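You operate a simulated robot arm through the tools that you are given. There is no shell and no other tool.

Carry out the task below with a simulated robot arm. There is one attempt and no reset: what you move stays moved.

Task
Unblock the basin: run water to the line, plunge the waste free, let it drain.
Fine: tap off; the cup over the waste, five strokes or more; put the plunger back and watch the water go. Set down upright: basin plunger.

It is judged by the outcome, as a careful person would: the job done as asked, and still so three seconds after it is handed in. It fails if anything else is knocked over, pushed out of place, dropped, spilled or broken.

Robot
A 6-joint arm with a two-finger parallel gripper, fixed in place. Base frame: the origin is on the floor under the middle of its stand, x ahead of it, y to its left, z up; the work surface is at about z = 0.74. Lengths are in m, angles in degrees, forces in N, time in s.
With the tool pointing down near the work surface it reaches from about 0.26 to 0.68 m from the base axis. Its first joint turns from -66.0 to 66.0 degrees. Payload 2.9 kg.
The tool frame sits at the grasp point between the pads (the TCP): z along the fingers, y along the line on which they close. The tips reach 0.03 m beyond it. Largest opening 0.11 m; finger width 0.02, thickness 0.01; the body of the gripper, 0.048 by 0.112 m, starts 0.055 m behind the TCP.
Orientation is that of the tool frame in the base frame, as a unit quaternion [x, y, z, w]. With the fingers straight down and closing along the base's y, the tool's x points along the base's -x, its y along +y and its z along -z.

Tools
- The arm moves only by the tool servo_tool. Its argument "series" is a list of rows, each a list of 7 numbers: the shift along the tool's x, y, z in m, then the turn, a rotation vector about the tool's x, y, z in degrees, then the closure in counts, from 0 (fully open) to 255 (shut). In form: [[x, y, z, ax, ay, az, gripper], ...]. A call has 1 to 20 rows; each row is the pose to reach, as a shift and turn from the pose commanded when the call began, along the tool's axes at that moment. Rows are played at 5 a second. More than 0.05 m and 8.6 degrees between two rows, or a gripper value outside its range, and nothing of the call is played. A pose out of reach is approached as far as the arm can. The call stops where the force on the tool passes 70 N (or 10 N more than at its start, if that is more) or the arm is blocked; 0.2 s more then pass. The fingers move at their own pace (about 0.108 m/s each) and stop on an object; they squeeze with about 37 N. The grip force told is the motor's: it shows also when the fingers shut on nothing. Time passes only in rows, and 0.2 s behind the last, so rows that repeat a pose let the fingers close. The reply holds the time, the measured pose of the TCP, the force on the tool along the base axes, the opening and the grip force, in the units named above and with some noise, with the torque about the TCP (base axes, N m) and any sound that the robot's microphone picked up.
- Cameras (640 x 400 px; columns grow to the right, rows downward): "scene" is fixed at [0.0974, 0.4575, 1.3886]; the picture's right is [-0.50, -0.87, 0.00], its down [-0.46, 0.26, -0.85] and it looks along [0.74, -0.43, -0.53] (base axes); focal length 294 px, centre (320, 200). "wrist" rides on the gripper at [0.072, 0.017, -0.103] in the tool frame; the picture's right is [-0.23, 0.97, 0.00], its down [-0.76, -0.18, -0.62] and it looks along [-0.61, -0.14, 0.78] (tool axes); focal length 222 px, centre (320, 200). There is no depth. A picture from a camera that has moved, and an enlarged one, comes with that camera's place and axes in the base frame and with its lens.
- camera(camera): a new picture of that camera. No time passes.
- zoom(camera, box): a new picture of the part [left, top, right, bottom] of that camera's present view, enlarged. No time passes.
- job_done(): hands the job in; it is judged then, once.

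Nothing tells you positions but the pictures and the camera data. Unless the task says otherwise, let go and move clear before handing in.

The tools are called after "Emit:" as name(argument=value, ...) on one line, values as JSON. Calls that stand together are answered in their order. servo_tool: Moves the arm, as the interface text tells. Its arguments: {"type":"object","properties":{"series":{"type":"array","items":{"type":"array","items":{"type":"number"}}}},"required":["series"]} The other tools are called the same way: camera (camera) takes a picture; zoom (camera, box) takes an enlarged picture of a part of a camera's view; job_done () hands the job in.

At the start:

```text
time_s: 0.0
position: [0.4223, -0.0457, 1.1842]
tool_rot: [0.0, 1.0, 0.0, -0.001]
force: [0.3, -0.1, 0.3]
moment: [-0.01, -0.01, -0.02]
finger_gap: 0.11
grasp_force: 0.1
```

scene: 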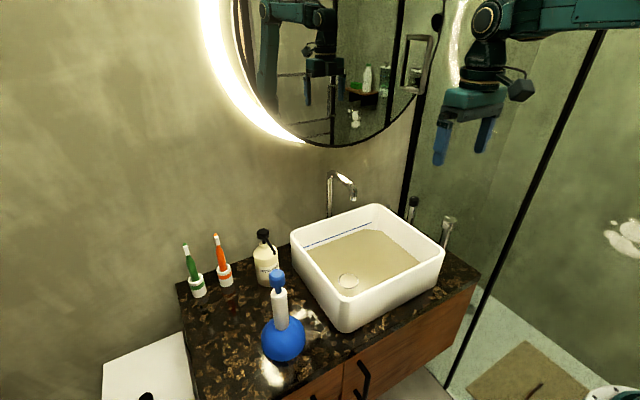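
wrist: 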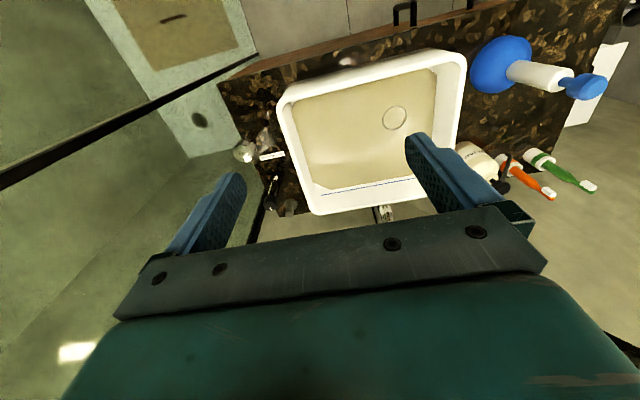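

I see a white basin holding some murky water, with a blue-cupped plunger on the counter to its left, a tap behind it, and bottles and toothbrushes nearby. I'll look closer before moving anything.

Emit:
zoom(camera="scene", box=[280, 150, 480, 340])

Emit:
zoom(camera="scene", box=[170, 220, 350, 400])

Emit:
zoom(camera="wrist", box=[220, 20, 480, 240])

Emit:
zoom(camera="scene", box=[310, 155, 370, 225])

Emit:
zoom(camera="wrist", box=[420, 10, 640, 220])

```text
2.11 times, centred on (380, 245) of scene
camera zoom: at [0.0974, 0.4575, 1.3886], right [-0.5, -0.87, 0.0], down [-0.46, 0.26, -0.85], along [0.74, -0.43, -0.53], focal length 618 px, centre (194, 105)
```

zoom: 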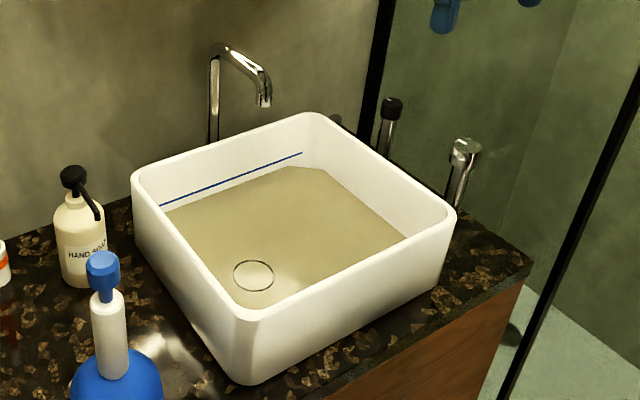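

```text
2.22 times, centred on (260, 310) of scene
camera zoom: at [0.0974, 0.4575, 1.3886], right [-0.5, -0.87, 0.0], down [-0.46, 0.26, -0.85], along [0.74, -0.43, -0.53], focal length 652 px, centre (453, -44)
```

zoom: 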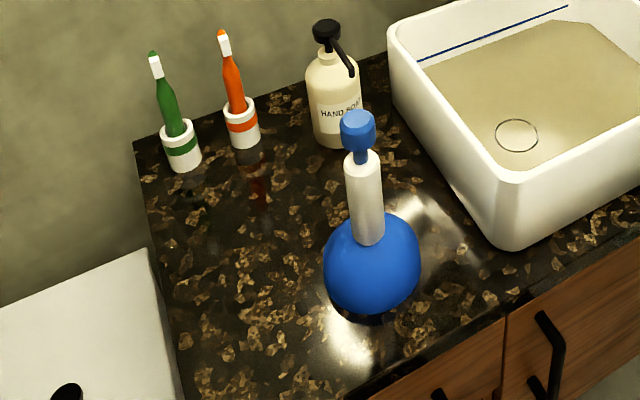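

```text
1.82 times, centred on (350, 130) of wrist
camera zoom: at [0.3497, -0.0286, 1.2882], right [0.23, 0.97, 0.0], down [0.76, -0.18, 0.62], along [0.61, -0.14, -0.78], focal length 404 px, centre (266, 327)
```

zoom: 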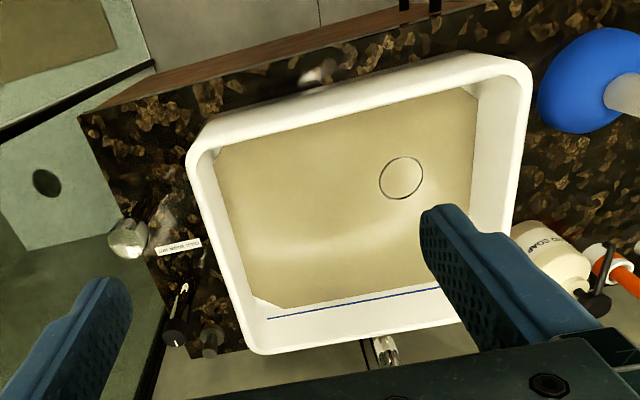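

```text
5.71 times, centred on (340, 190) of scene
camera zoom: at [0.0974, 0.4575, 1.3886], right [-0.5, -0.87, 0.0], down [-0.46, 0.26, -0.85], along [0.74, -0.43, -0.53], focal length 1677 px, centre (206, 257)
```

zoom: 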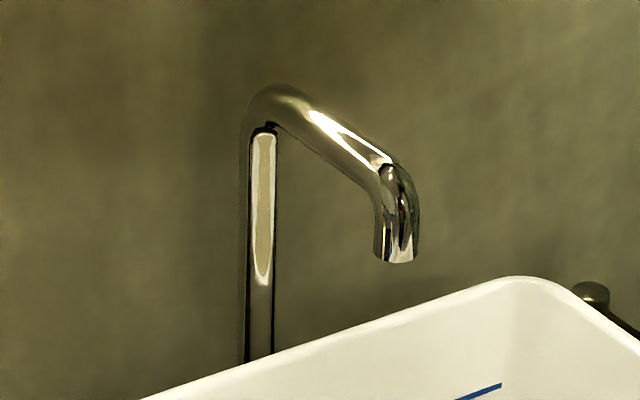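

```text
1.90 times, centred on (530, 115) of wrist
camera zoom: at [0.3497, -0.0286, 1.2882], right [0.23, 0.97, 0.0], down [0.76, -0.18, 0.62], along [0.61, -0.14, -0.78], focal length 423 px, centre (-80, 362)
```

zoom: 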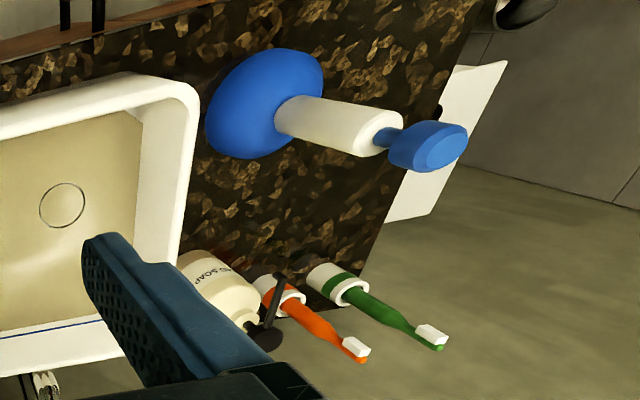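

The right-hand end of the counter has two or three chrome fittings and a small label, and these probably include the tap control. I'll zoom in on them.

Emit:
zoom(camera="wrist", box=[220, 110, 310, 220])

Emit:
zoom(camera="scene", box=[390, 185, 490, 285])

Emit:
zoom(camera="wrist", box=[250, 140, 290, 170])

Emit:
zoom(camera="scene", box=[400, 190, 470, 255])

```text
3.64 times, centred on (265, 165) of wrist
camera zoom: at [0.3497, -0.0286, 1.2882], right [0.23, 0.97, 0.0], down [0.76, -0.18, 0.62], along [0.61, -0.14, -0.78], focal length 808 px, centre (520, 327)
```

zoom: 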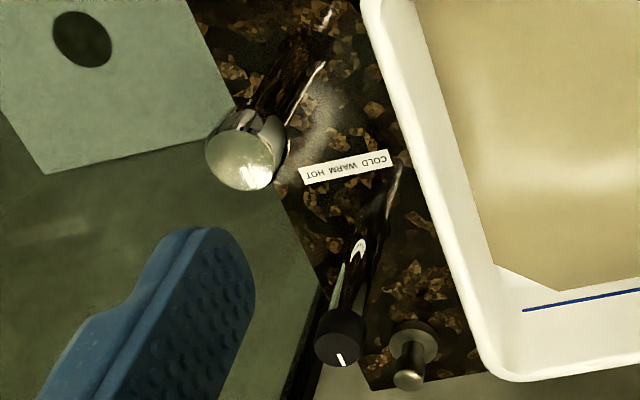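

```text
4.00 times, centred on (440, 235) of scene
camera zoom: at [0.0974, 0.4575, 1.3886], right [-0.5, -0.87, 0.0], down [-0.46, 0.26, -0.85], along [0.74, -0.43, -0.53], focal length 1174 px, centre (-160, 60)
```

zoom: 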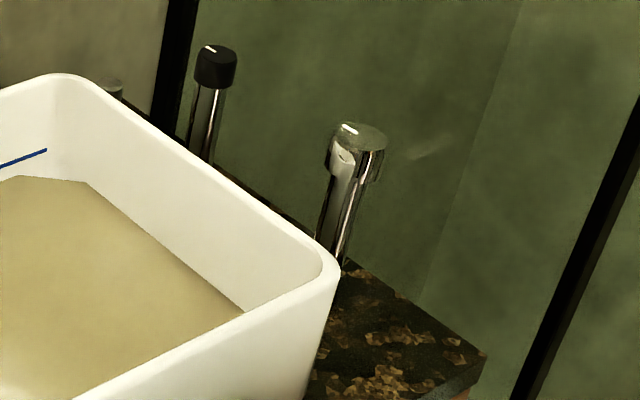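

```text
13.33 times, centred on (270, 155) of wrist
camera zoom: at [0.3497, -0.0286, 1.2882], right [0.23, 0.97, 0.0], down [0.76, -0.18, 0.62], along [0.61, -0.14, -0.78], focal length 2962 px, centre (987, 800)
```

zoom: 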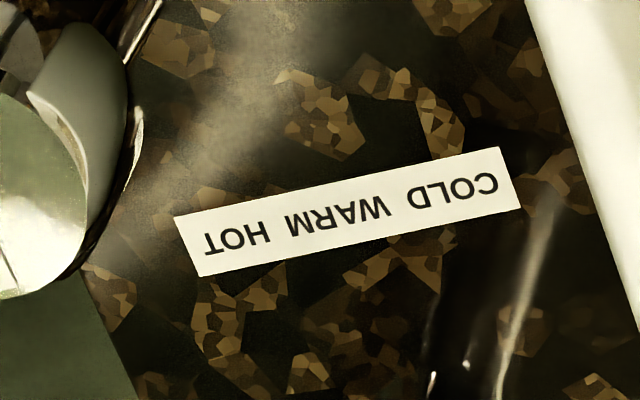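

```text
6.15 times, centred on (435, 222) of scene
camera zoom: at [0.0974, 0.4575, 1.3886], right [-0.5, -0.87, 0.0], down [-0.46, 0.26, -0.85], along [0.74, -0.43, -0.53], focal length 1806 px, centre (-388, 62)
```

zoom: 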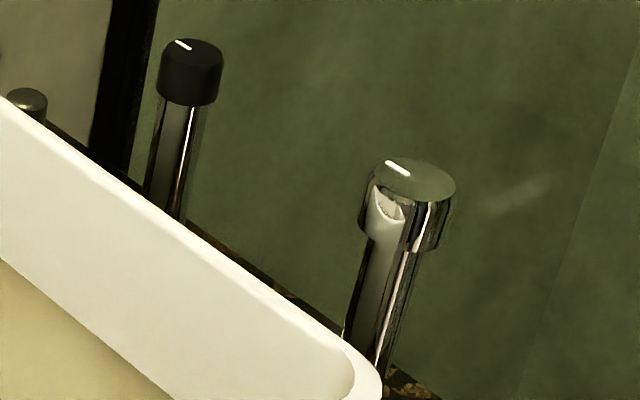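

The chrome knob tops a post near (0.51, -0.22, 0.89), with a black knob behind it. The waste is near (0.56, 0.10, 0.77), and the plunger stands near (0.50, 0.32) on the counter. I'll bring the wrist camera over the tap controls for a better look.

Emit:
servo_tool(series=[[-0.01, -0.03, 0.03, 0, 0, 0, 0], [-0.02, -0.06, 0.06, 0, 0, 0, 0], [-0.03, -0.09, 0.09, 0, 0, 0, 0], [-0.03, -0.12, 0.11, 0, 0, 0, 0], [-0.03, -0.14, 0.13, 0, 0, 0, 0]])

Emit:
camera(camera="wrist")

Emit:
camera(camera="scene")

```text
time_s: 1.2
position: [0.4522, -0.1857, 1.0545]
tool_rot: [0.0, 1.0, 0.0, 0.0]
force: [-0.2, -0.9, 0.3]
moment: [0.01, 0.01, 0.0]
finger_gap: 0.1102
grasp_force: 0.0
```

```text
taken
camera wrist: at [0.3804, -0.1698, 1.1578], right [0.23, 0.97, 0.0], down [0.76, -0.18, 0.62], along [0.61, -0.14, -0.78], focal length 222 px, centre (320, 200)
```

wrist: 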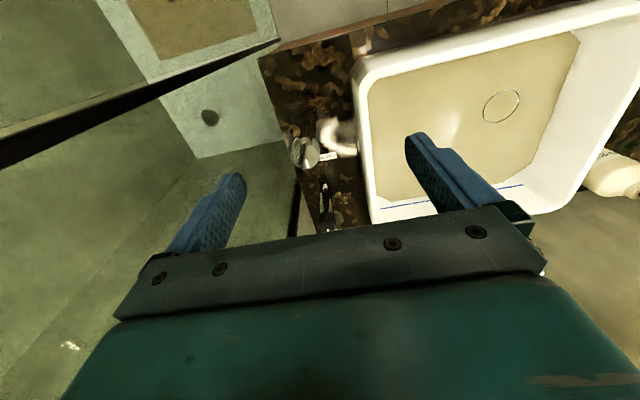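

```text
taken
```

scene: 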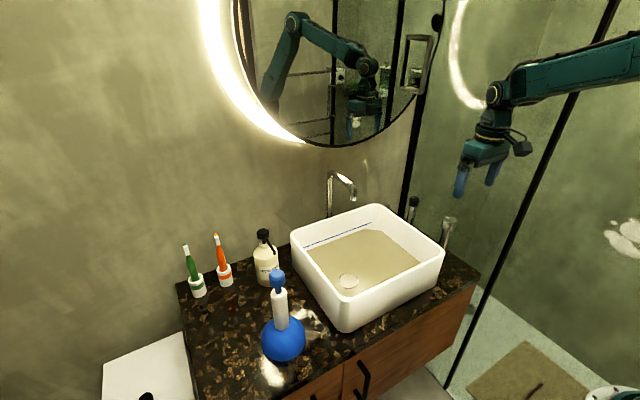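

Emit:
zoom(camera="wrist", box=[260, 100, 380, 240])

Emit:
zoom(camera="wrist", box=[275, 115, 345, 175])

Emit:
zoom(camera="wrist", box=[290, 170, 370, 240])

```text
2.86 times, centred on (320, 170) of wrist
camera zoom: at [0.3804, -0.1698, 1.1578], right [0.23, 0.97, 0.0], down [0.76, -0.18, 0.62], along [0.61, -0.14, -0.78], focal length 635 px, centre (320, 286)
```

zoom: 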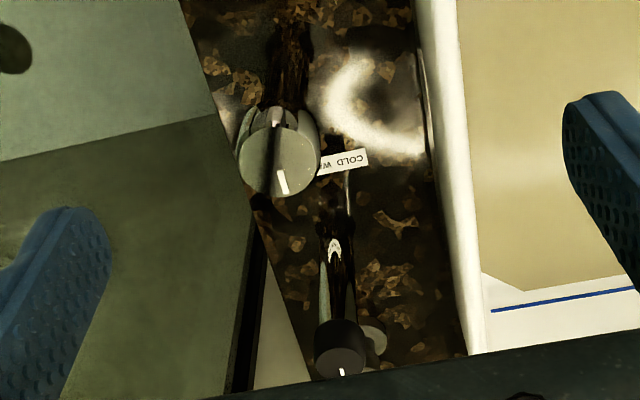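

```text
6.67 times, centred on (310, 145) of wrist
camera zoom: at [0.3804, -0.1698, 1.1578], right [0.23, 0.97, 0.0], down [0.76, -0.18, 0.62], along [0.61, -0.14, -0.78], focal length 1481 px, centre (387, 567)
```

zoom: 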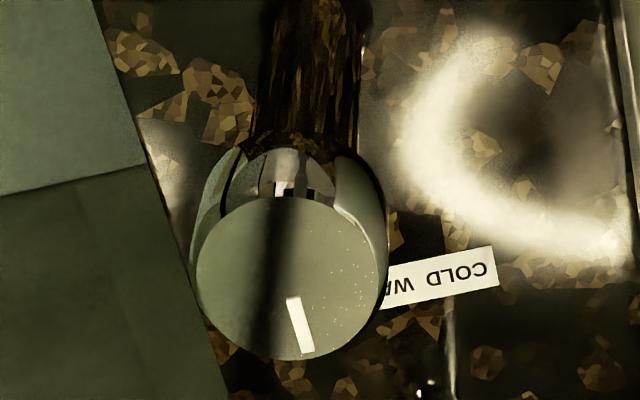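

```text
5.71 times, centred on (330, 205) of wrist
camera zoom: at [0.3804, -0.1698, 1.1578], right [0.23, 0.97, 0.0], down [0.76, -0.18, 0.62], along [0.61, -0.14, -0.78], focal length 1269 px, centre (263, 171)
```

zoom: 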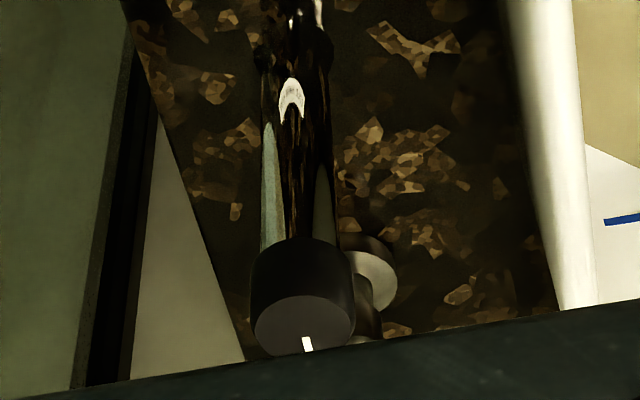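

Both knobs point to +x. The chrome one measures (0.511, -0.218), top at 0.894, and the black one (0.655, -0.221). The COLD/WARM/HOT plate stands in front of the black knob, so I take chrome to be the flow control. Next I'll hover above it with the fingers partly closed and check alignment.

Emit:
servo_tool(series=[[-0.03, -0.017, 0.02, 0, 0, 0, 40], [-0.059, -0.033, 0.04, 0, 0, 0, 80], [-0.059, -0.033, 0.07, 0, 0, 0, 93], [-0.059, -0.033, 0.09, 0, 0, 0, 93], [-0.059, -0.033, 0.09, 0, 0, 0, 93]])

Emit:
camera(camera="wrist")

Emit:
camera(camera="scene")

```text
time_s: 2.4
position: [0.5092, -0.2175, 0.9656]
tool_rot: [0.0, 1.0, 0.0, 0.0]
force: [-0.9, -0.6, 0.6]
moment: [0.01, -0.02, -0.02]
finger_gap: 0.0697
grasp_force: 0.0
```

```text
taken
camera wrist: at [0.4382, -0.2012, 1.0683], right [0.23, 0.97, 0.0], down [0.76, -0.18, 0.62], along [0.61, -0.14, -0.78], focal length 222 px, centre (320, 200)
```

wrist: 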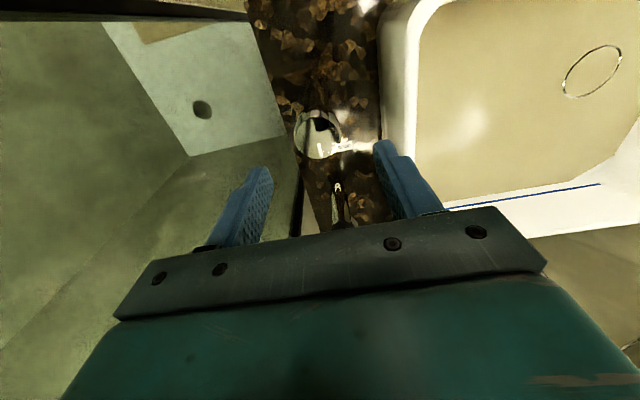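

```text
taken
```

scene: 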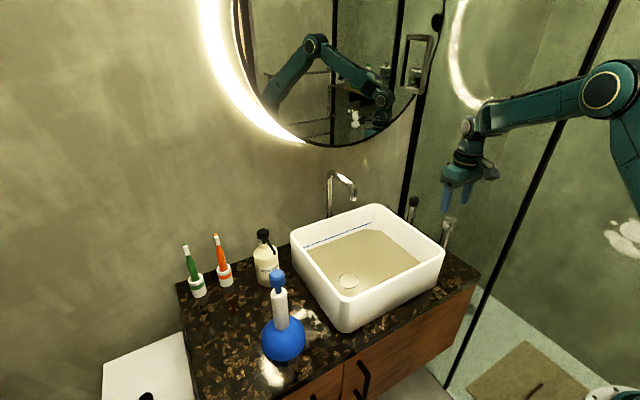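

The chrome cap sits centred between the fingers, so I'll descend around it and close.

Emit:
servo_tool(series=[[-0.001, 0, 0.03, 0, 0, 0, 93], [-0.002, 0, 0.06, 0, 0, 0, 93], [-0.002, 0, 0.08, 0, 0, 0, 93], [-0.002, 0, 0.08, 0, 0, 0, 93]])

Emit:
zoom(camera="wrist", box=[200, 80, 440, 240])

Emit:
zoom(camera="scene", box=[280, 150, 500, 300])

```text
time_s: 3.4
position: [0.5124, -0.2176, 0.8848]
tool_rot: [-0.001, 1.0, 0.0, 0.0]
force: [-0.1, 0.0, 0.5]
moment: [0.0, 0.02, 0.01]
finger_gap: 0.0699
grasp_force: 0.1
```

```text
2.50 times, centred on (320, 160) of wrist
camera zoom: at [0.4405, -0.2011, 0.9877], right [0.23, 0.97, 0.0], down [0.76, -0.18, 0.62], along [0.61, -0.14, -0.78], focal length 555 px, centre (320, 300)
```

zoom: 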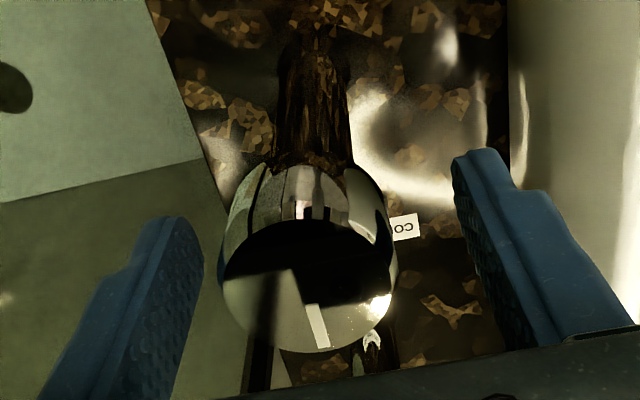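

```text
2.67 times, centred on (390, 225) of scene
camera zoom: at [0.0974, 0.4575, 1.3886], right [-0.5, -0.87, 0.0], down [-0.46, 0.26, -0.85], along [0.74, -0.43, -0.53], focal length 783 px, centre (133, 133)
```

zoom: 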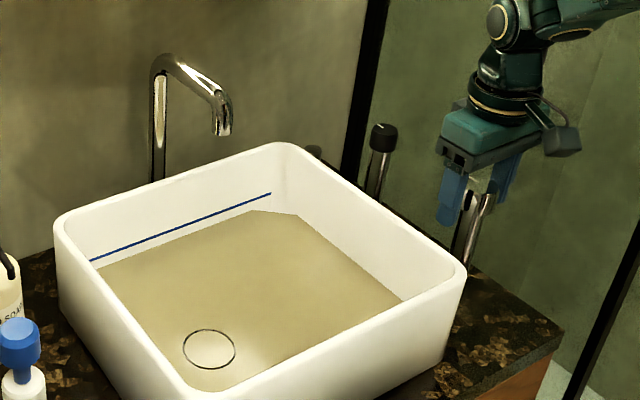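

The cap is about 3 mm off-centre, so I'll shift slightly towards -y and close on it.

Emit:
servo_tool(series=[[0, -0.003, 0, 0, 0, 0, 93], [0, -0.003, 0, 0, 0, 0, 130], [0, -0.003, 0, 0, 0, 0, 170], [0, -0.003, 0, 0, 0, 0, 200], [0, -0.003, 0, 0, 0, 0, 200]])

Emit:
zoom(camera="wrist", box=[200, 80, 440, 240])

```text
time_s: 4.6
position: [0.5114, -0.2199, 0.8852]
tool_rot: [-0.001, 1.0, 0.001, -0.001]
force: [-1.0, 11.5, 2.8]
moment: [-0.22, 0.39, 0.06]
finger_gap: 0.0396
grasp_force: 44.6
```

```text
2.50 times, centred on (320, 160) of wrist
camera zoom: at [0.4404, -0.2037, 0.9879], right [0.22, 0.97, 0.0], down [0.76, -0.18, 0.62], along [0.61, -0.14, -0.78], focal length 555 px, centre (320, 300)
```

zoom: 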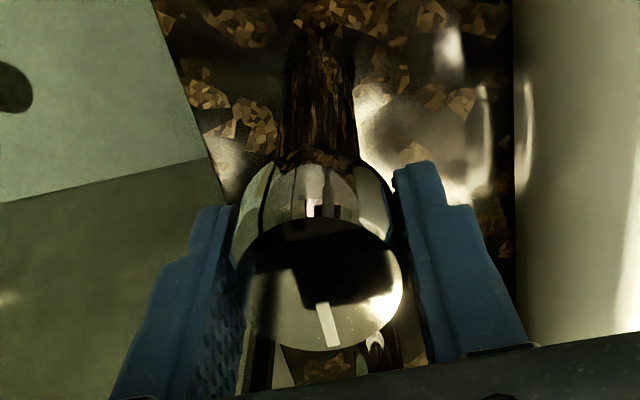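

I have the cap, with a small side load that I'll relieve. I'll try a small anticlockwise turn seen from above, which is negative about tool z, and watch the spout.

Emit:
servo_tool(series=[[0, 0.0015, 0, 0, 0, 0, 200], [0, 0.0015, 0, 0, 0, -7, 200], [0, 0.0015, 0, 0, 0, -14, 200], [0, 0.0015, 0, 0, 0, -14, 200]])

Emit:
zoom(camera="scene", box=[280, 150, 500, 300])

Emit:
zoom(camera="wrist", box=[200, 80, 440, 240])

```text
time_s: 5.6
position: [0.5128, -0.2192, 0.8857]
tool_rot: [-0.121, 0.993, 0.0, 0.0]
force: [-9.3, 3.4, 3.8]
moment: [0.48, -1.01, -0.02]
finger_gap: 0.0397
grasp_force: 45.3
```

```text
2.67 times, centred on (390, 225) of scene
camera zoom: at [0.097, 0.4576, 1.3886], right [-0.5, -0.87, 0.0], down [-0.46, 0.26, -0.85], along [0.74, -0.43, -0.53], focal length 783 px, centre (133, 133)
```

zoom: 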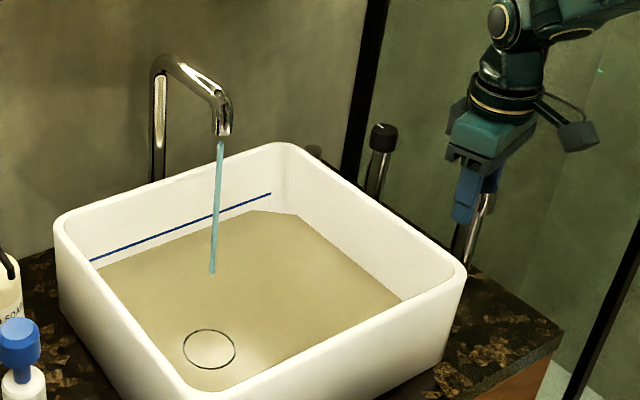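

```text
2.50 times, centred on (320, 160) of wrist
camera zoom: at [0.4384, -0.221, 0.9879], right [-0.02, 1.0, 0.0], down [0.78, 0.01, 0.62], along [0.62, 0.01, -0.78], focal length 555 px, centre (320, 300)
```

zoom: 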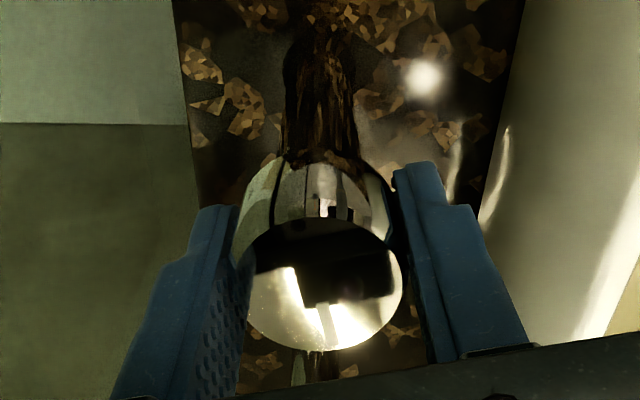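

Water is running. I'll hold here for a couple of seconds to gauge the rate.

Emit:
servo_tool(series=[[0, 0, 0, 0, 0, 0, 200], [0, 0, 0, 0, 0, 0, 200], [0, 0, 0, 0, 0, 0, 200], [0, 0, 0, 0, 0, 0, 200], [0, 0, 0, 0, 0, 0, 200], [0, 0, 0, 0, 0, 0, 200], [0, 0, 0, 0, 0, 0, 200], [0, 0, 0, 0, 0, 0, 200], [0, 0, 0, 0, 0, 0, 200]])

Emit:
zoom(camera="scene", box=[280, 150, 500, 300])

```text
time_s: 7.6
position: [0.5117, -0.2205, 0.8858]
tool_rot: [-0.122, 0.993, 0.0, 0.001]
force: [-12.0, -3.1, 9.5]
moment: [0.19, 0.9, 0.0]
finger_gap: 0.0398
grasp_force: 45.1
```

```text
2.67 times, centred on (390, 225) of scene
camera zoom: at [0.0969, 0.4575, 1.3887], right [-0.5, -0.87, 0.0], down [-0.46, 0.26, -0.85], along [0.74, -0.43, -0.53], focal length 783 px, centre (133, 133)
```

zoom: 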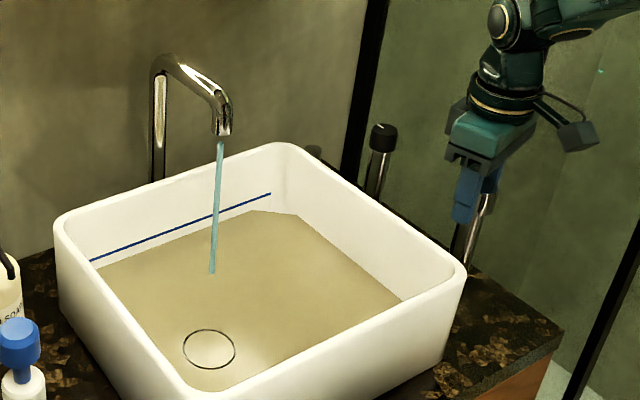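

Emit:
zoom(camera="scene", box=[300, 205, 400, 265])

Emit:
servo_tool(series=[[0, 0, 0, 0, 0, -5, 200], [0, 0, 0, 0, 0, -10, 200], [0, 0, 0, 0, 0, -15, 200], [0, 0, 0, 0, 0, -20, 200], [0, 0, 0, 0, 0, -20, 200]])

Emit:
zoom(camera="scene", box=[300, 205, 400, 265])

Emit:
zoom(camera="scene", box=[280, 150, 500, 300])

```text
6.40 times, centred on (350, 235) of scene
camera zoom: at [0.0969, 0.4575, 1.3887], right [-0.5, -0.87, 0.0], down [-0.46, 0.26, -0.85], along [0.74, -0.43, -0.53], focal length 1878 px, centre (128, -24)
```

zoom: 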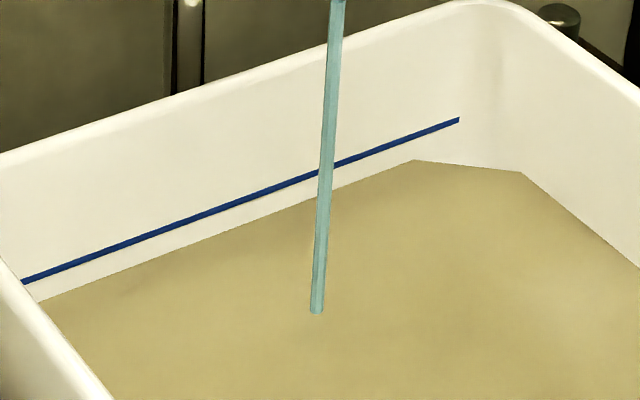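

```text
time_s: 8.8
position: [0.5112, -0.2188, 0.8853]
tool_rot: [-0.292, 0.956, 0.0, 0.0]
force: [-7.1, 4.6, 3.6]
moment: [-1.03, 0.55, 0.0]
finger_gap: 0.0399
grasp_force: 44.6
```

```text
6.40 times, centred on (350, 235) of scene
camera zoom: at [0.0971, 0.4577, 1.3886], right [-0.5, -0.87, 0.0], down [-0.46, 0.26, -0.85], along [0.74, -0.43, -0.53], focal length 1878 px, centre (128, -24)
```

zoom: 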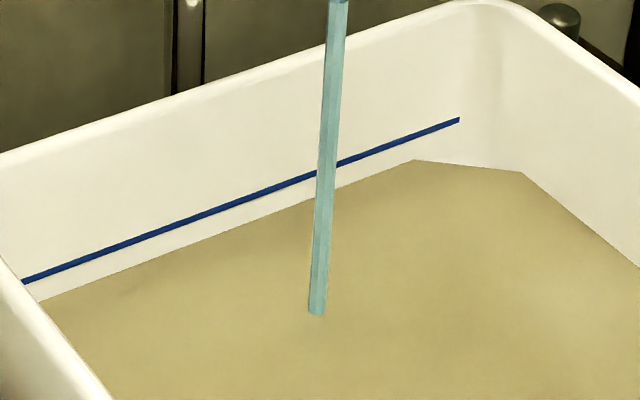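

```text
2.67 times, centred on (390, 225) of scene
camera zoom: at [0.0971, 0.4577, 1.3886], right [-0.5, -0.87, 0.0], down [-0.46, 0.26, -0.85], along [0.74, -0.43, -0.53], focal length 783 px, centre (133, 133)
```

zoom: 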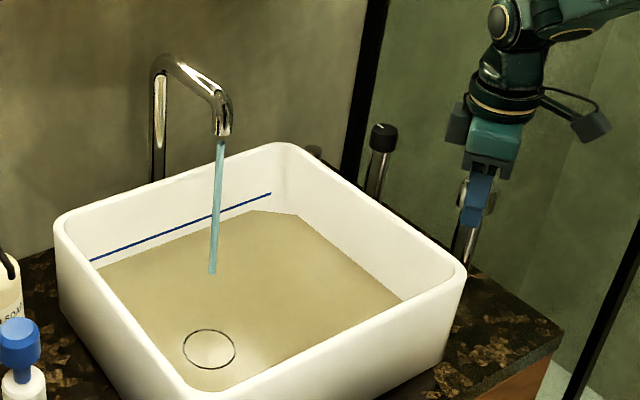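

The stream got a bit bigger, but the level still sits about 14 mm under the line. I'll open the tap further and hold.

Emit:
servo_tool(series=[[0, 0, 0, 0, 0, -6, 200], [0, 0, 0, 0, 0, -12, 200], [0, 0, 0, 0, 0, -18, 200], [0, 0, 0, 0, 0, -24, 200], [0, 0, 0, 0, 0, -30, 200], [0, 0, 0, 0, 0, -30, 200], [0, 0, 0, 0, 0, -30, 200], [0, 0, 0, 0, 0, -30, 200], [0, 0, 0, 0, 0, -30, 200], [0, 0, 0, 0, 0, -30, 200]])

Emit:
zoom(camera="scene", box=[300, 205, 400, 265])

Emit:
zoom(camera="scene", box=[280, 150, 500, 300])

```text
time_s: 11.0
position: [0.5112, -0.2178, 0.8846]
tool_rot: [-0.53, 0.848, 0.002, -0.002]
force: [-12.8, 24.7, -3.1]
moment: [-0.2, -0.41, -0.04]
finger_gap: 0.04
grasp_force: 44.4
```

```text
6.40 times, centred on (350, 235) of scene
camera zoom: at [0.0971, 0.4581, 1.3884], right [-0.5, -0.87, 0.0], down [-0.46, 0.26, -0.85], along [0.74, -0.43, -0.53], focal length 1878 px, centre (128, -24)
```

zoom: 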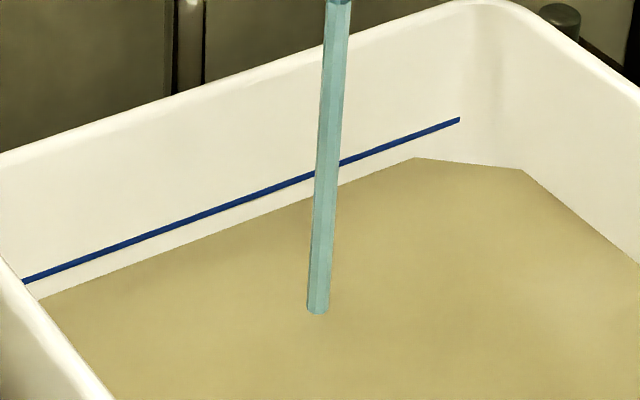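

```text
2.67 times, centred on (390, 225) of scene
camera zoom: at [0.0971, 0.4581, 1.3884], right [-0.5, -0.87, 0.0], down [-0.46, 0.26, -0.85], along [0.74, -0.43, -0.53], focal length 783 px, centre (133, 133)
```

zoom: 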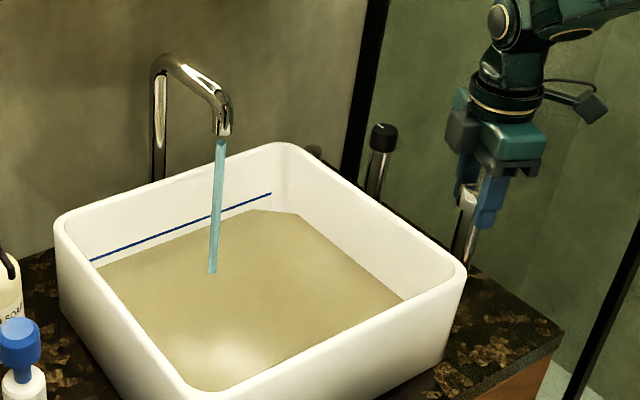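

The level is rising slowly. I'll relieve the side load with a tiny shift and keep the water running.

Emit:
servo_tool(series=[[-0.0014, 0.0018, 0, 0, 0, 0, 200], [-0.0014, 0.0018, 0, 0, 0, 0, 200], [-0.0014, 0.0018, 0, 0, 0, 0, 200], [-0.0014, 0.0018, 0, 0, 0, 0, 200], [-0.0014, 0.0018, 0, 0, 0, 0, 200], [-0.0014, 0.0018, 0, 0, 0, 0, 200], [-0.0014, 0.0018, 0, 0, 0, 0, 200], [-0.0014, 0.0018, 0, 0, 0, 0, 200], [-0.0014, 0.0018, 0, 0, 0, 0, 200], [-0.0014, 0.0018, 0, 0, 0, 0, 200], [-0.0014, 0.0018, 0, 0, 0, 0, 200], [-0.0014, 0.0018, 0, 0, 0, 0, 200], [-0.0014, 0.0018, 0, 0, 0, 0, 200], [-0.0014, 0.0018, 0, 0, 0, 0, 200], [-0.0014, 0.0018, 0, 0, 0, 0, 200]])

Emit:
zoom(camera="scene", box=[300, 205, 400, 265])

Emit:
camera(camera="wrist")

```text
time_s: 14.2
position: [0.5108, -0.2181, 0.8842]
tool_rot: [-0.529, 0.848, 0.0, 0.0]
force: [-6.4, -3.4, -17.8]
moment: [-0.86, -0.1, -0.04]
finger_gap: 0.0398
grasp_force: 45.3
```

```text
6.40 times, centred on (350, 235) of scene
camera zoom: at [0.0975, 0.4573, 1.3887], right [-0.5, -0.87, 0.0], down [-0.46, 0.26, -0.85], along [0.74, -0.43, -0.53], focal length 1878 px, centre (128, -24)
```

zoom: 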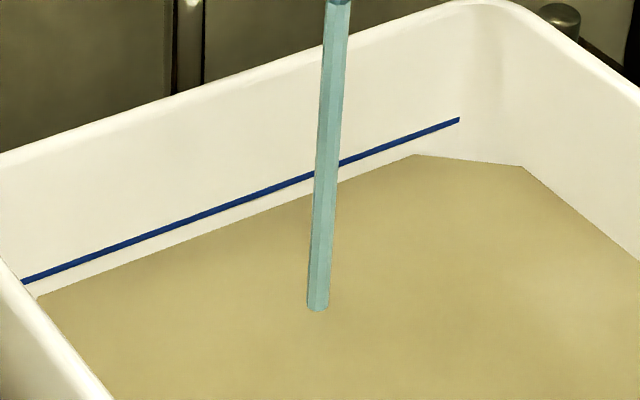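

```text
taken
camera wrist: at [0.4648, -0.2763, 0.9879], right [-0.78, 0.63, 0.0], down [0.49, 0.61, 0.62], along [0.39, 0.48, -0.78], focal length 222 px, centre (320, 200)
```

wrist: 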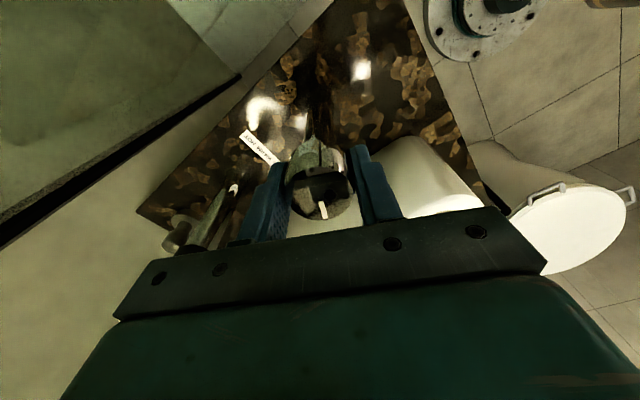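

The level climbs about 1 px per second in this view, with roughly 17 px to go. I'll keep holding and check often.

Emit:
servo_tool(series=[[0, 0, 0, 0, 0, 0, 200], [0, 0, 0, 0, 0, 0, 200], [0, 0, 0, 0, 0, 0, 200], [0, 0, 0, 0, 0, 0, 200], [0, 0, 0, 0, 0, 0, 200], [0, 0, 0, 0, 0, 0, 200], [0, 0, 0, 0, 0, 0, 200], [0, 0, 0, 0, 0, 0, 200], [0, 0, 0, 0, 0, 0, 200], [0, 0, 0, 0, 0, 0, 200], [0, 0, 0, 0, 0, 0, 200], [0, 0, 0, 0, 0, 0, 200], [0, 0, 0, 0, 0, 0, 200], [0, 0, 0, 0, 0, 0, 200], [0, 0, 0, 0, 0, 0, 200], [0, 0, 0, 0, 0, 0, 200], [0, 0, 0, 0, 0, 0, 200], [0, 0, 0, 0, 0, 0, 200], [0, 0, 0, 0, 0, 0, 200], [0, 0, 0, 0, 0, 0, 200]])

Emit:
zoom(camera="scene", box=[300, 205, 400, 265])

```text
time_s: 18.4
position: [0.51, -0.2181, 0.8834]
tool_rot: [-0.53, 0.848, 0.0, 0.0]
force: [-10.1, -10.6, -16.2]
moment: [-0.28, -0.31, -0.01]
finger_gap: 0.0398
grasp_force: 44.9
```

```text
6.40 times, centred on (350, 235) of scene
camera zoom: at [0.0974, 0.4572, 1.3887], right [-0.5, -0.87, 0.0], down [-0.46, 0.26, -0.85], along [0.74, -0.43, -0.53], focal length 1878 px, centre (128, -24)
```

zoom: 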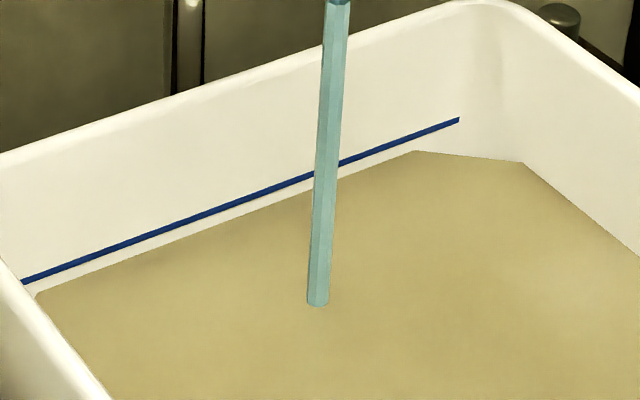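

Emit:
servo_tool(series=[[0, 0, 0, 0, 0, 0, 200], [0, 0, 0, 0, 0, 0, 200], [0, 0, 0, 0, 0, 0, 200], [0, 0, 0, 0, 0, 0, 200], [0, 0, 0, 0, 0, 0, 200], [0, 0, 0, 0, 0, 0, 200], [0, 0, 0, 0, 0, 0, 200], [0, 0, 0, 0, 0, 0, 200], [0, 0, 0, 0, 0, 0, 200], [0, 0, 0, 0, 0, 0, 200], [0, 0, 0, 0, 0, 0, 200], [0, 0, 0, 0, 0, 0, 200], [0, 0, 0, 0, 0, 0, 200], [0, 0, 0, 0, 0, 0, 200], [0, 0, 0, 0, 0, 0, 200], [0, 0, 0, 0, 0, 0, 200], [0, 0, 0, 0, 0, 0, 200], [0, 0, 0, 0, 0, 0, 200], [0, 0, 0, 0, 0, 0, 200], [0, 0, 0, 0, 0, 0, 200]])

Emit:
zoom(camera="scene", box=[300, 205, 400, 265])

```text
time_s: 22.6
position: [0.5109, -0.2184, 0.8853]
tool_rot: [-0.53, 0.848, 0.0, 0.0]
force: [-10.1, -11.2, -14.8]
moment: [-0.22, -0.32, -0.03]
finger_gap: 0.04
grasp_force: 44.5
```

```text
6.40 times, centred on (350, 235) of scene
camera zoom: at [0.0973, 0.4572, 1.3888], right [-0.5, -0.87, 0.0], down [-0.46, 0.26, -0.85], along [0.74, -0.43, -0.53], focal length 1878 px, centre (128, -24)
```

zoom: 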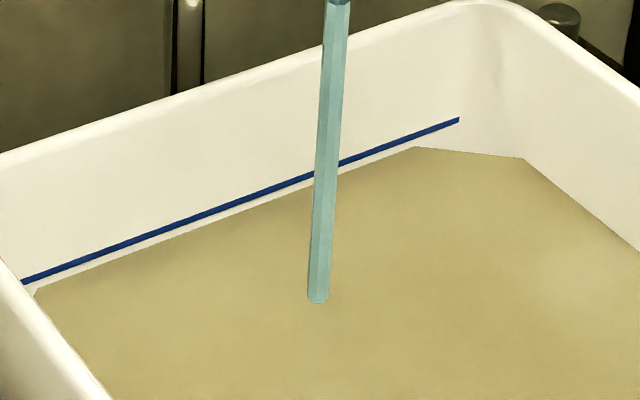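

Emit:
servo_tool(series=[[0, 0, 0, 0, 0, 0, 200], [0, 0, 0, 0, 0, 0, 200], [0, 0, 0, 0, 0, 0, 200], [0, 0, 0, 0, 0, 0, 200], [0, 0, 0, 0, 0, 0, 200], [0, 0, 0, 0, 0, 0, 200], [0, 0, 0, 0, 0, 0, 200], [0, 0, 0, 0, 0, 0, 200], [0, 0, 0, 0, 0, 0, 200], [0, 0, 0, 0, 0, 0, 200], [0, 0, 0, 0, 0, 0, 200], [0, 0, 0, 0, 0, 0, 200], [0, 0, 0, 0, 0, 0, 200], [0, 0, 0, 0, 0, 0, 200], [0, 0, 0, 0, 0, 0, 200], [0, 0, 0, 0, 0, 0, 200], [0, 0, 0, 0, 0, 0, 200], [0, 0, 0, 0, 0, 0, 200], [0, 0, 0, 0, 0, 0, 200], [0, 0, 0, 0, 0, 0, 200]])

Emit:
zoom(camera="scene", box=[300, 205, 400, 265])

```text
time_s: 26.8
position: [0.5124, -0.218, 0.8855]
tool_rot: [-0.53, 0.848, 0.001, 0.001]
force: [-9.7, -9.3, -12.9]
moment: [-0.2, -0.33, 0.01]
finger_gap: 0.0396
grasp_force: 44.8
```

```text
6.40 times, centred on (350, 235) of scene
camera zoom: at [0.0973, 0.4572, 1.3887], right [-0.5, -0.87, 0.0], down [-0.46, 0.26, -0.85], along [0.74, -0.43, -0.53], focal length 1878 px, centre (128, -24)
```

zoom: 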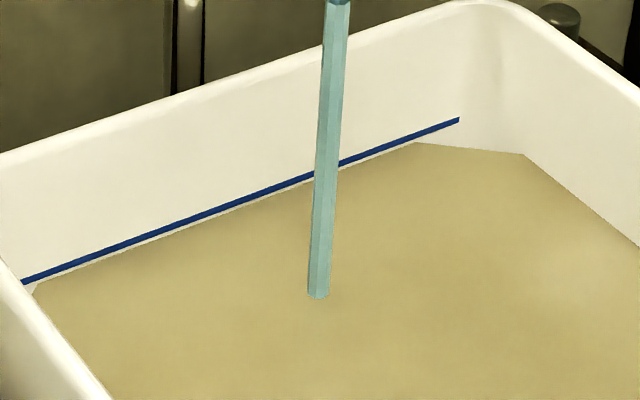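

Emit:
servo_tool(series=[[0, 0, 0, 0, 0, 0, 200], [0, 0, 0, 0, 0, 0, 200], [0, 0, 0, 0, 0, 0, 200], [0, 0, 0, 0, 0, 0, 200], [0, 0, 0, 0, 0, 0, 200], [0, 0, 0, 0, 0, 0, 200], [0, 0, 0, 0, 0, 0, 200], [0, 0, 0, 0, 0, 0, 200], [0, 0, 0, 0, 0, 0, 200], [0, 0, 0, 0, 0, 0, 200]])

Emit:
zoom(camera="scene", box=[345, 215, 385, 240])

Emit:
zoom(camera="scene", box=[300, 235, 340, 260])

```text
time_s: 29.0
position: [0.5096, -0.2181, 0.8849]
tool_rot: [-0.529, 0.849, -0.001, 0.0]
force: [-9.2, -9.3, -11.2]
moment: [-0.24, -0.36, -0.07]
finger_gap: 0.0397
grasp_force: 45.4
```

```text
16.00 times, centred on (365, 228) of scene
camera zoom: at [0.0973, 0.4572, 1.3887], right [-0.5, -0.87, 0.0], down [-0.46, 0.26, -0.85], along [0.74, -0.43, -0.53], focal length 4696 px, centre (-400, -240)
```

zoom: 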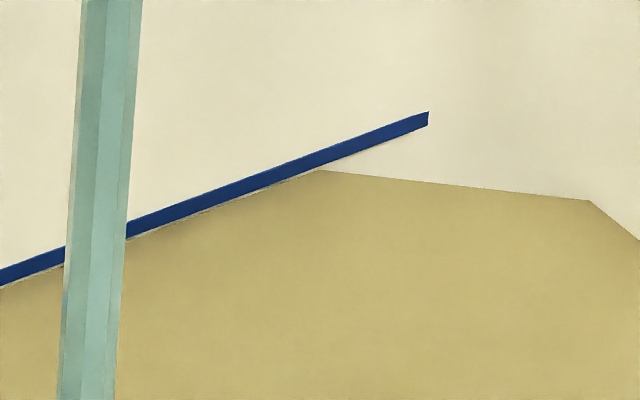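

```text
16.00 times, centred on (320, 248) of scene
camera zoom: at [0.0973, 0.4572, 1.3887], right [-0.5, -0.87, 0.0], down [-0.46, 0.26, -0.85], along [0.74, -0.43, -0.53], focal length 4696 px, centre (320, -560)
```

zoom: 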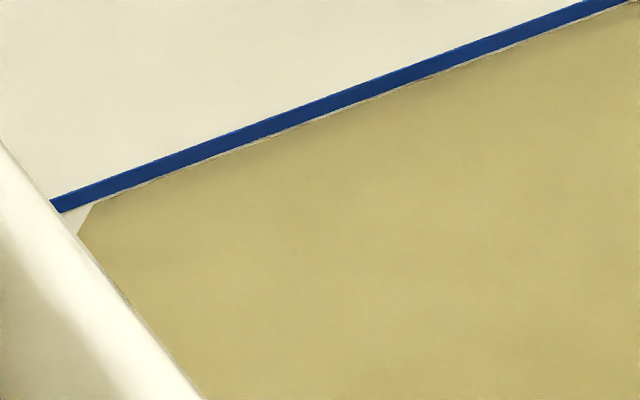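

The water is just touching the lower edge of the line. I'll give it a brief top-up, then turn the tap off by rotating back 64°.

Emit:
servo_tool(series=[[0, 0, 0, 0, 0, 0, 200], [0, 0, 0, 0, 0, 0, 200], [0, 0, 0, 0, 0, 0, 200], [0, 0, 0, 0, 0, 0, 200], [0, 0, 0, 0, 0, 0, 200], [0, 0, 0, 0, 0, 0, 200], [0, 0, 0, 0, 0, 8, 200], [0, 0, 0, 0, 0, 16, 200], [0, 0, 0, 0, 0, 24, 200], [0, 0, 0, 0, 0, 32, 200], [0, 0, 0, 0, 0, 40, 200], [0, 0, 0, 0, 0, 48, 200], [0, 0, 0, 0, 0, 56, 200], [0, 0, 0, 0, 0, 64, 200], [0, 0, 0, 0, 0, 65, 200], [0, 0, 0, 0, 0, 65, 200]])

Emit:
zoom(camera="scene", box=[345, 215, 385, 240])

Emit:
zoom(camera="scene", box=[280, 150, 500, 300])

Emit:
zoom(camera="wrist", box=[200, 80, 440, 240])

```text
time_s: 32.4
position: [0.5112, -0.2196, 0.8852]
tool_rot: [0.01, 1.0, -0.001, 0.002]
force: [5.9, -27.1, -14.6]
moment: [0.44, -0.56, 0.58]
finger_gap: 0.0399
grasp_force: 45.7
```

```text
16.00 times, centred on (365, 228) of scene
camera zoom: at [0.0977, 0.4567, 1.3889], right [-0.5, -0.87, 0.0], down [-0.46, 0.26, -0.85], along [0.74, -0.43, -0.53], focal length 4696 px, centre (-400, -240)
```

zoom: 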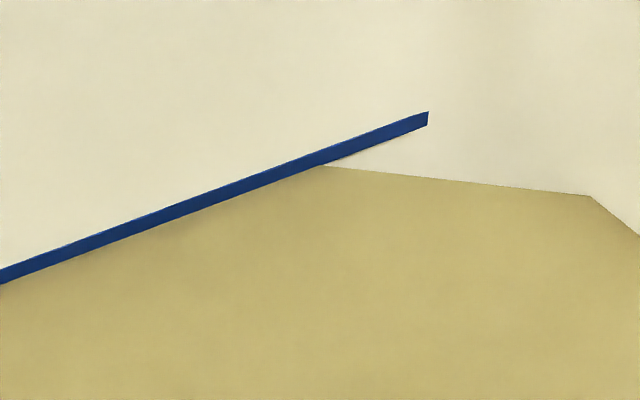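

```text
2.67 times, centred on (390, 225) of scene
camera zoom: at [0.0977, 0.4567, 1.3889], right [-0.5, -0.87, 0.0], down [-0.46, 0.26, -0.85], along [0.74, -0.43, -0.53], focal length 783 px, centre (133, 133)
```

zoom: 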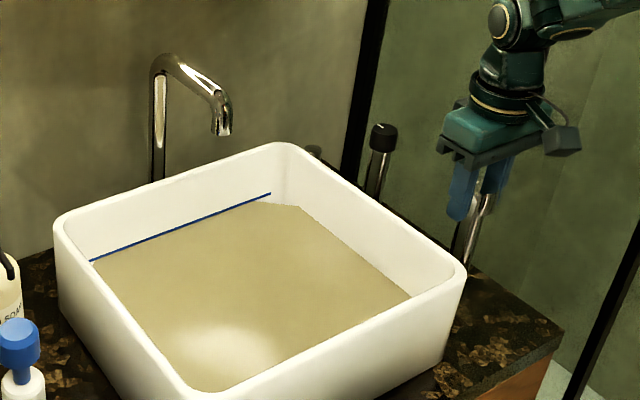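

```text
2.50 times, centred on (320, 160) of wrist
camera zoom: at [0.4408, -0.2017, 0.988], right [0.25, 0.97, 0.0], down [0.76, -0.19, 0.63], along [0.61, -0.16, -0.78], focal length 555 px, centre (320, 300)
```

zoom: 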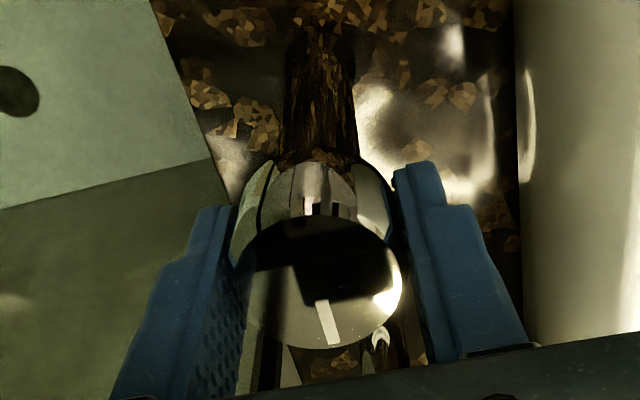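

The tap is off and the water sits right at the line's lower edge. I'll add a very short burst to reach the middle of the line, then close again.

Emit:
servo_tool(series=[[0, -0.001, 0, 0, 0, -8, 200], [0, -0.001, 0, 0, 0, -16, 200], [0, -0.001, 0, 0, 0, -24, 200], [0, -0.001, 0, 0, 0, -32, 200], [0, -0.001, 0, 0, 0, -40, 200], [0, -0.001, 0, 0, 0, -48, 200], [0, -0.001, 0, 0, 0, -48, 200], [0, -0.001, 0, 0, 0, -48, 200], [0, -0.001, 0, 0, 0, -48, 200], [0, -0.001, 0, 0, 0, -48, 200], [0, -0.001, 0, 0, 0, -48, 200], [0, -0.001, 0, 0, 0, -40, 200], [0, -0.001, 0, 0, 0, -32, 200], [0, -0.001, 0, 0, 0, -24, 200], [0, -0.001, 0, 0, 0, -16, 200], [0, -0.001, 0, 0, 0, -8, 200], [0, -0.001, 0, 0, 0, 0, 200], [0, -0.001, 0, 0, 0, 0, 200]])

Emit:
zoom(camera="scene", box=[345, 215, 385, 240])

Emit:
zoom(camera="scene", box=[280, 150, 500, 300])

Emit:
zoom(camera="wrist", box=[200, 80, 440, 240])

```text
time_s: 36.2
position: [0.5112, -0.2204, 0.8836]
tool_rot: [0.01, 1.0, 0.0, 0.002]
force: [19.0, -10.1, 1.2]
moment: [0.47, 0.26, 0.3]
finger_gap: 0.0397
grasp_force: 45.2
```

```text
16.00 times, centred on (365, 228) of scene
camera zoom: at [0.0978, 0.4572, 1.3887], right [-0.5, -0.87, 0.0], down [-0.46, 0.26, -0.85], along [0.74, -0.43, -0.53], focal length 4696 px, centre (-400, -240)
```

zoom: 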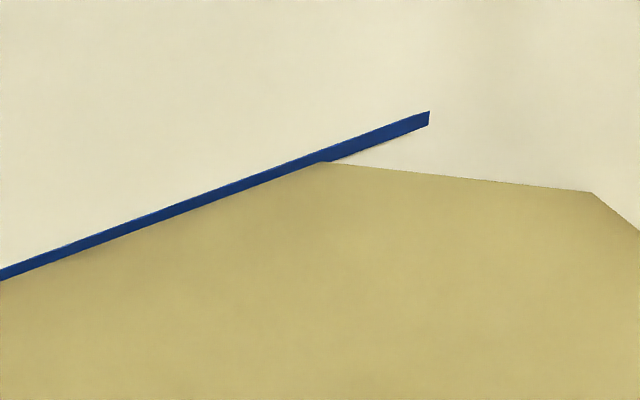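

```text
2.67 times, centred on (390, 225) of scene
camera zoom: at [0.0978, 0.4572, 1.3887], right [-0.5, -0.87, 0.0], down [-0.46, 0.26, -0.85], along [0.74, -0.43, -0.53], focal length 783 px, centre (133, 133)
```

zoom: 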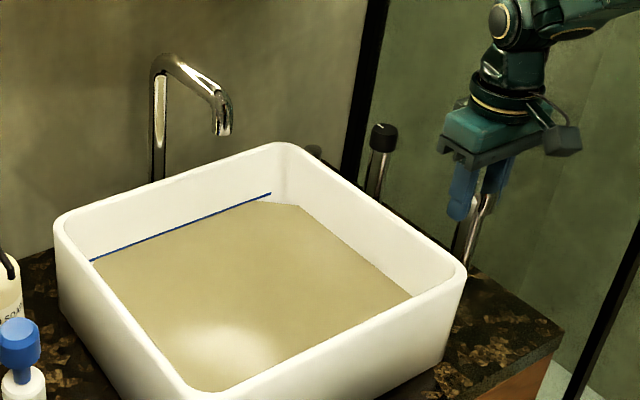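

```text
2.50 times, centred on (320, 160) of wrist
camera zoom: at [0.4406, -0.2019, 0.988], right [0.25, 0.97, 0.0], down [0.76, -0.19, 0.63], along [0.61, -0.15, -0.78], focal length 555 px, centre (320, 300)
```

zoom: 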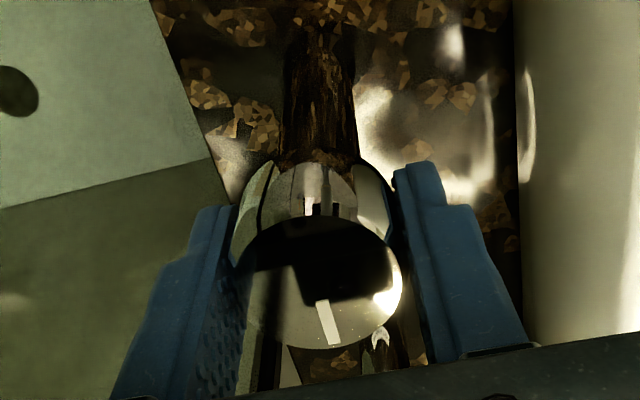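

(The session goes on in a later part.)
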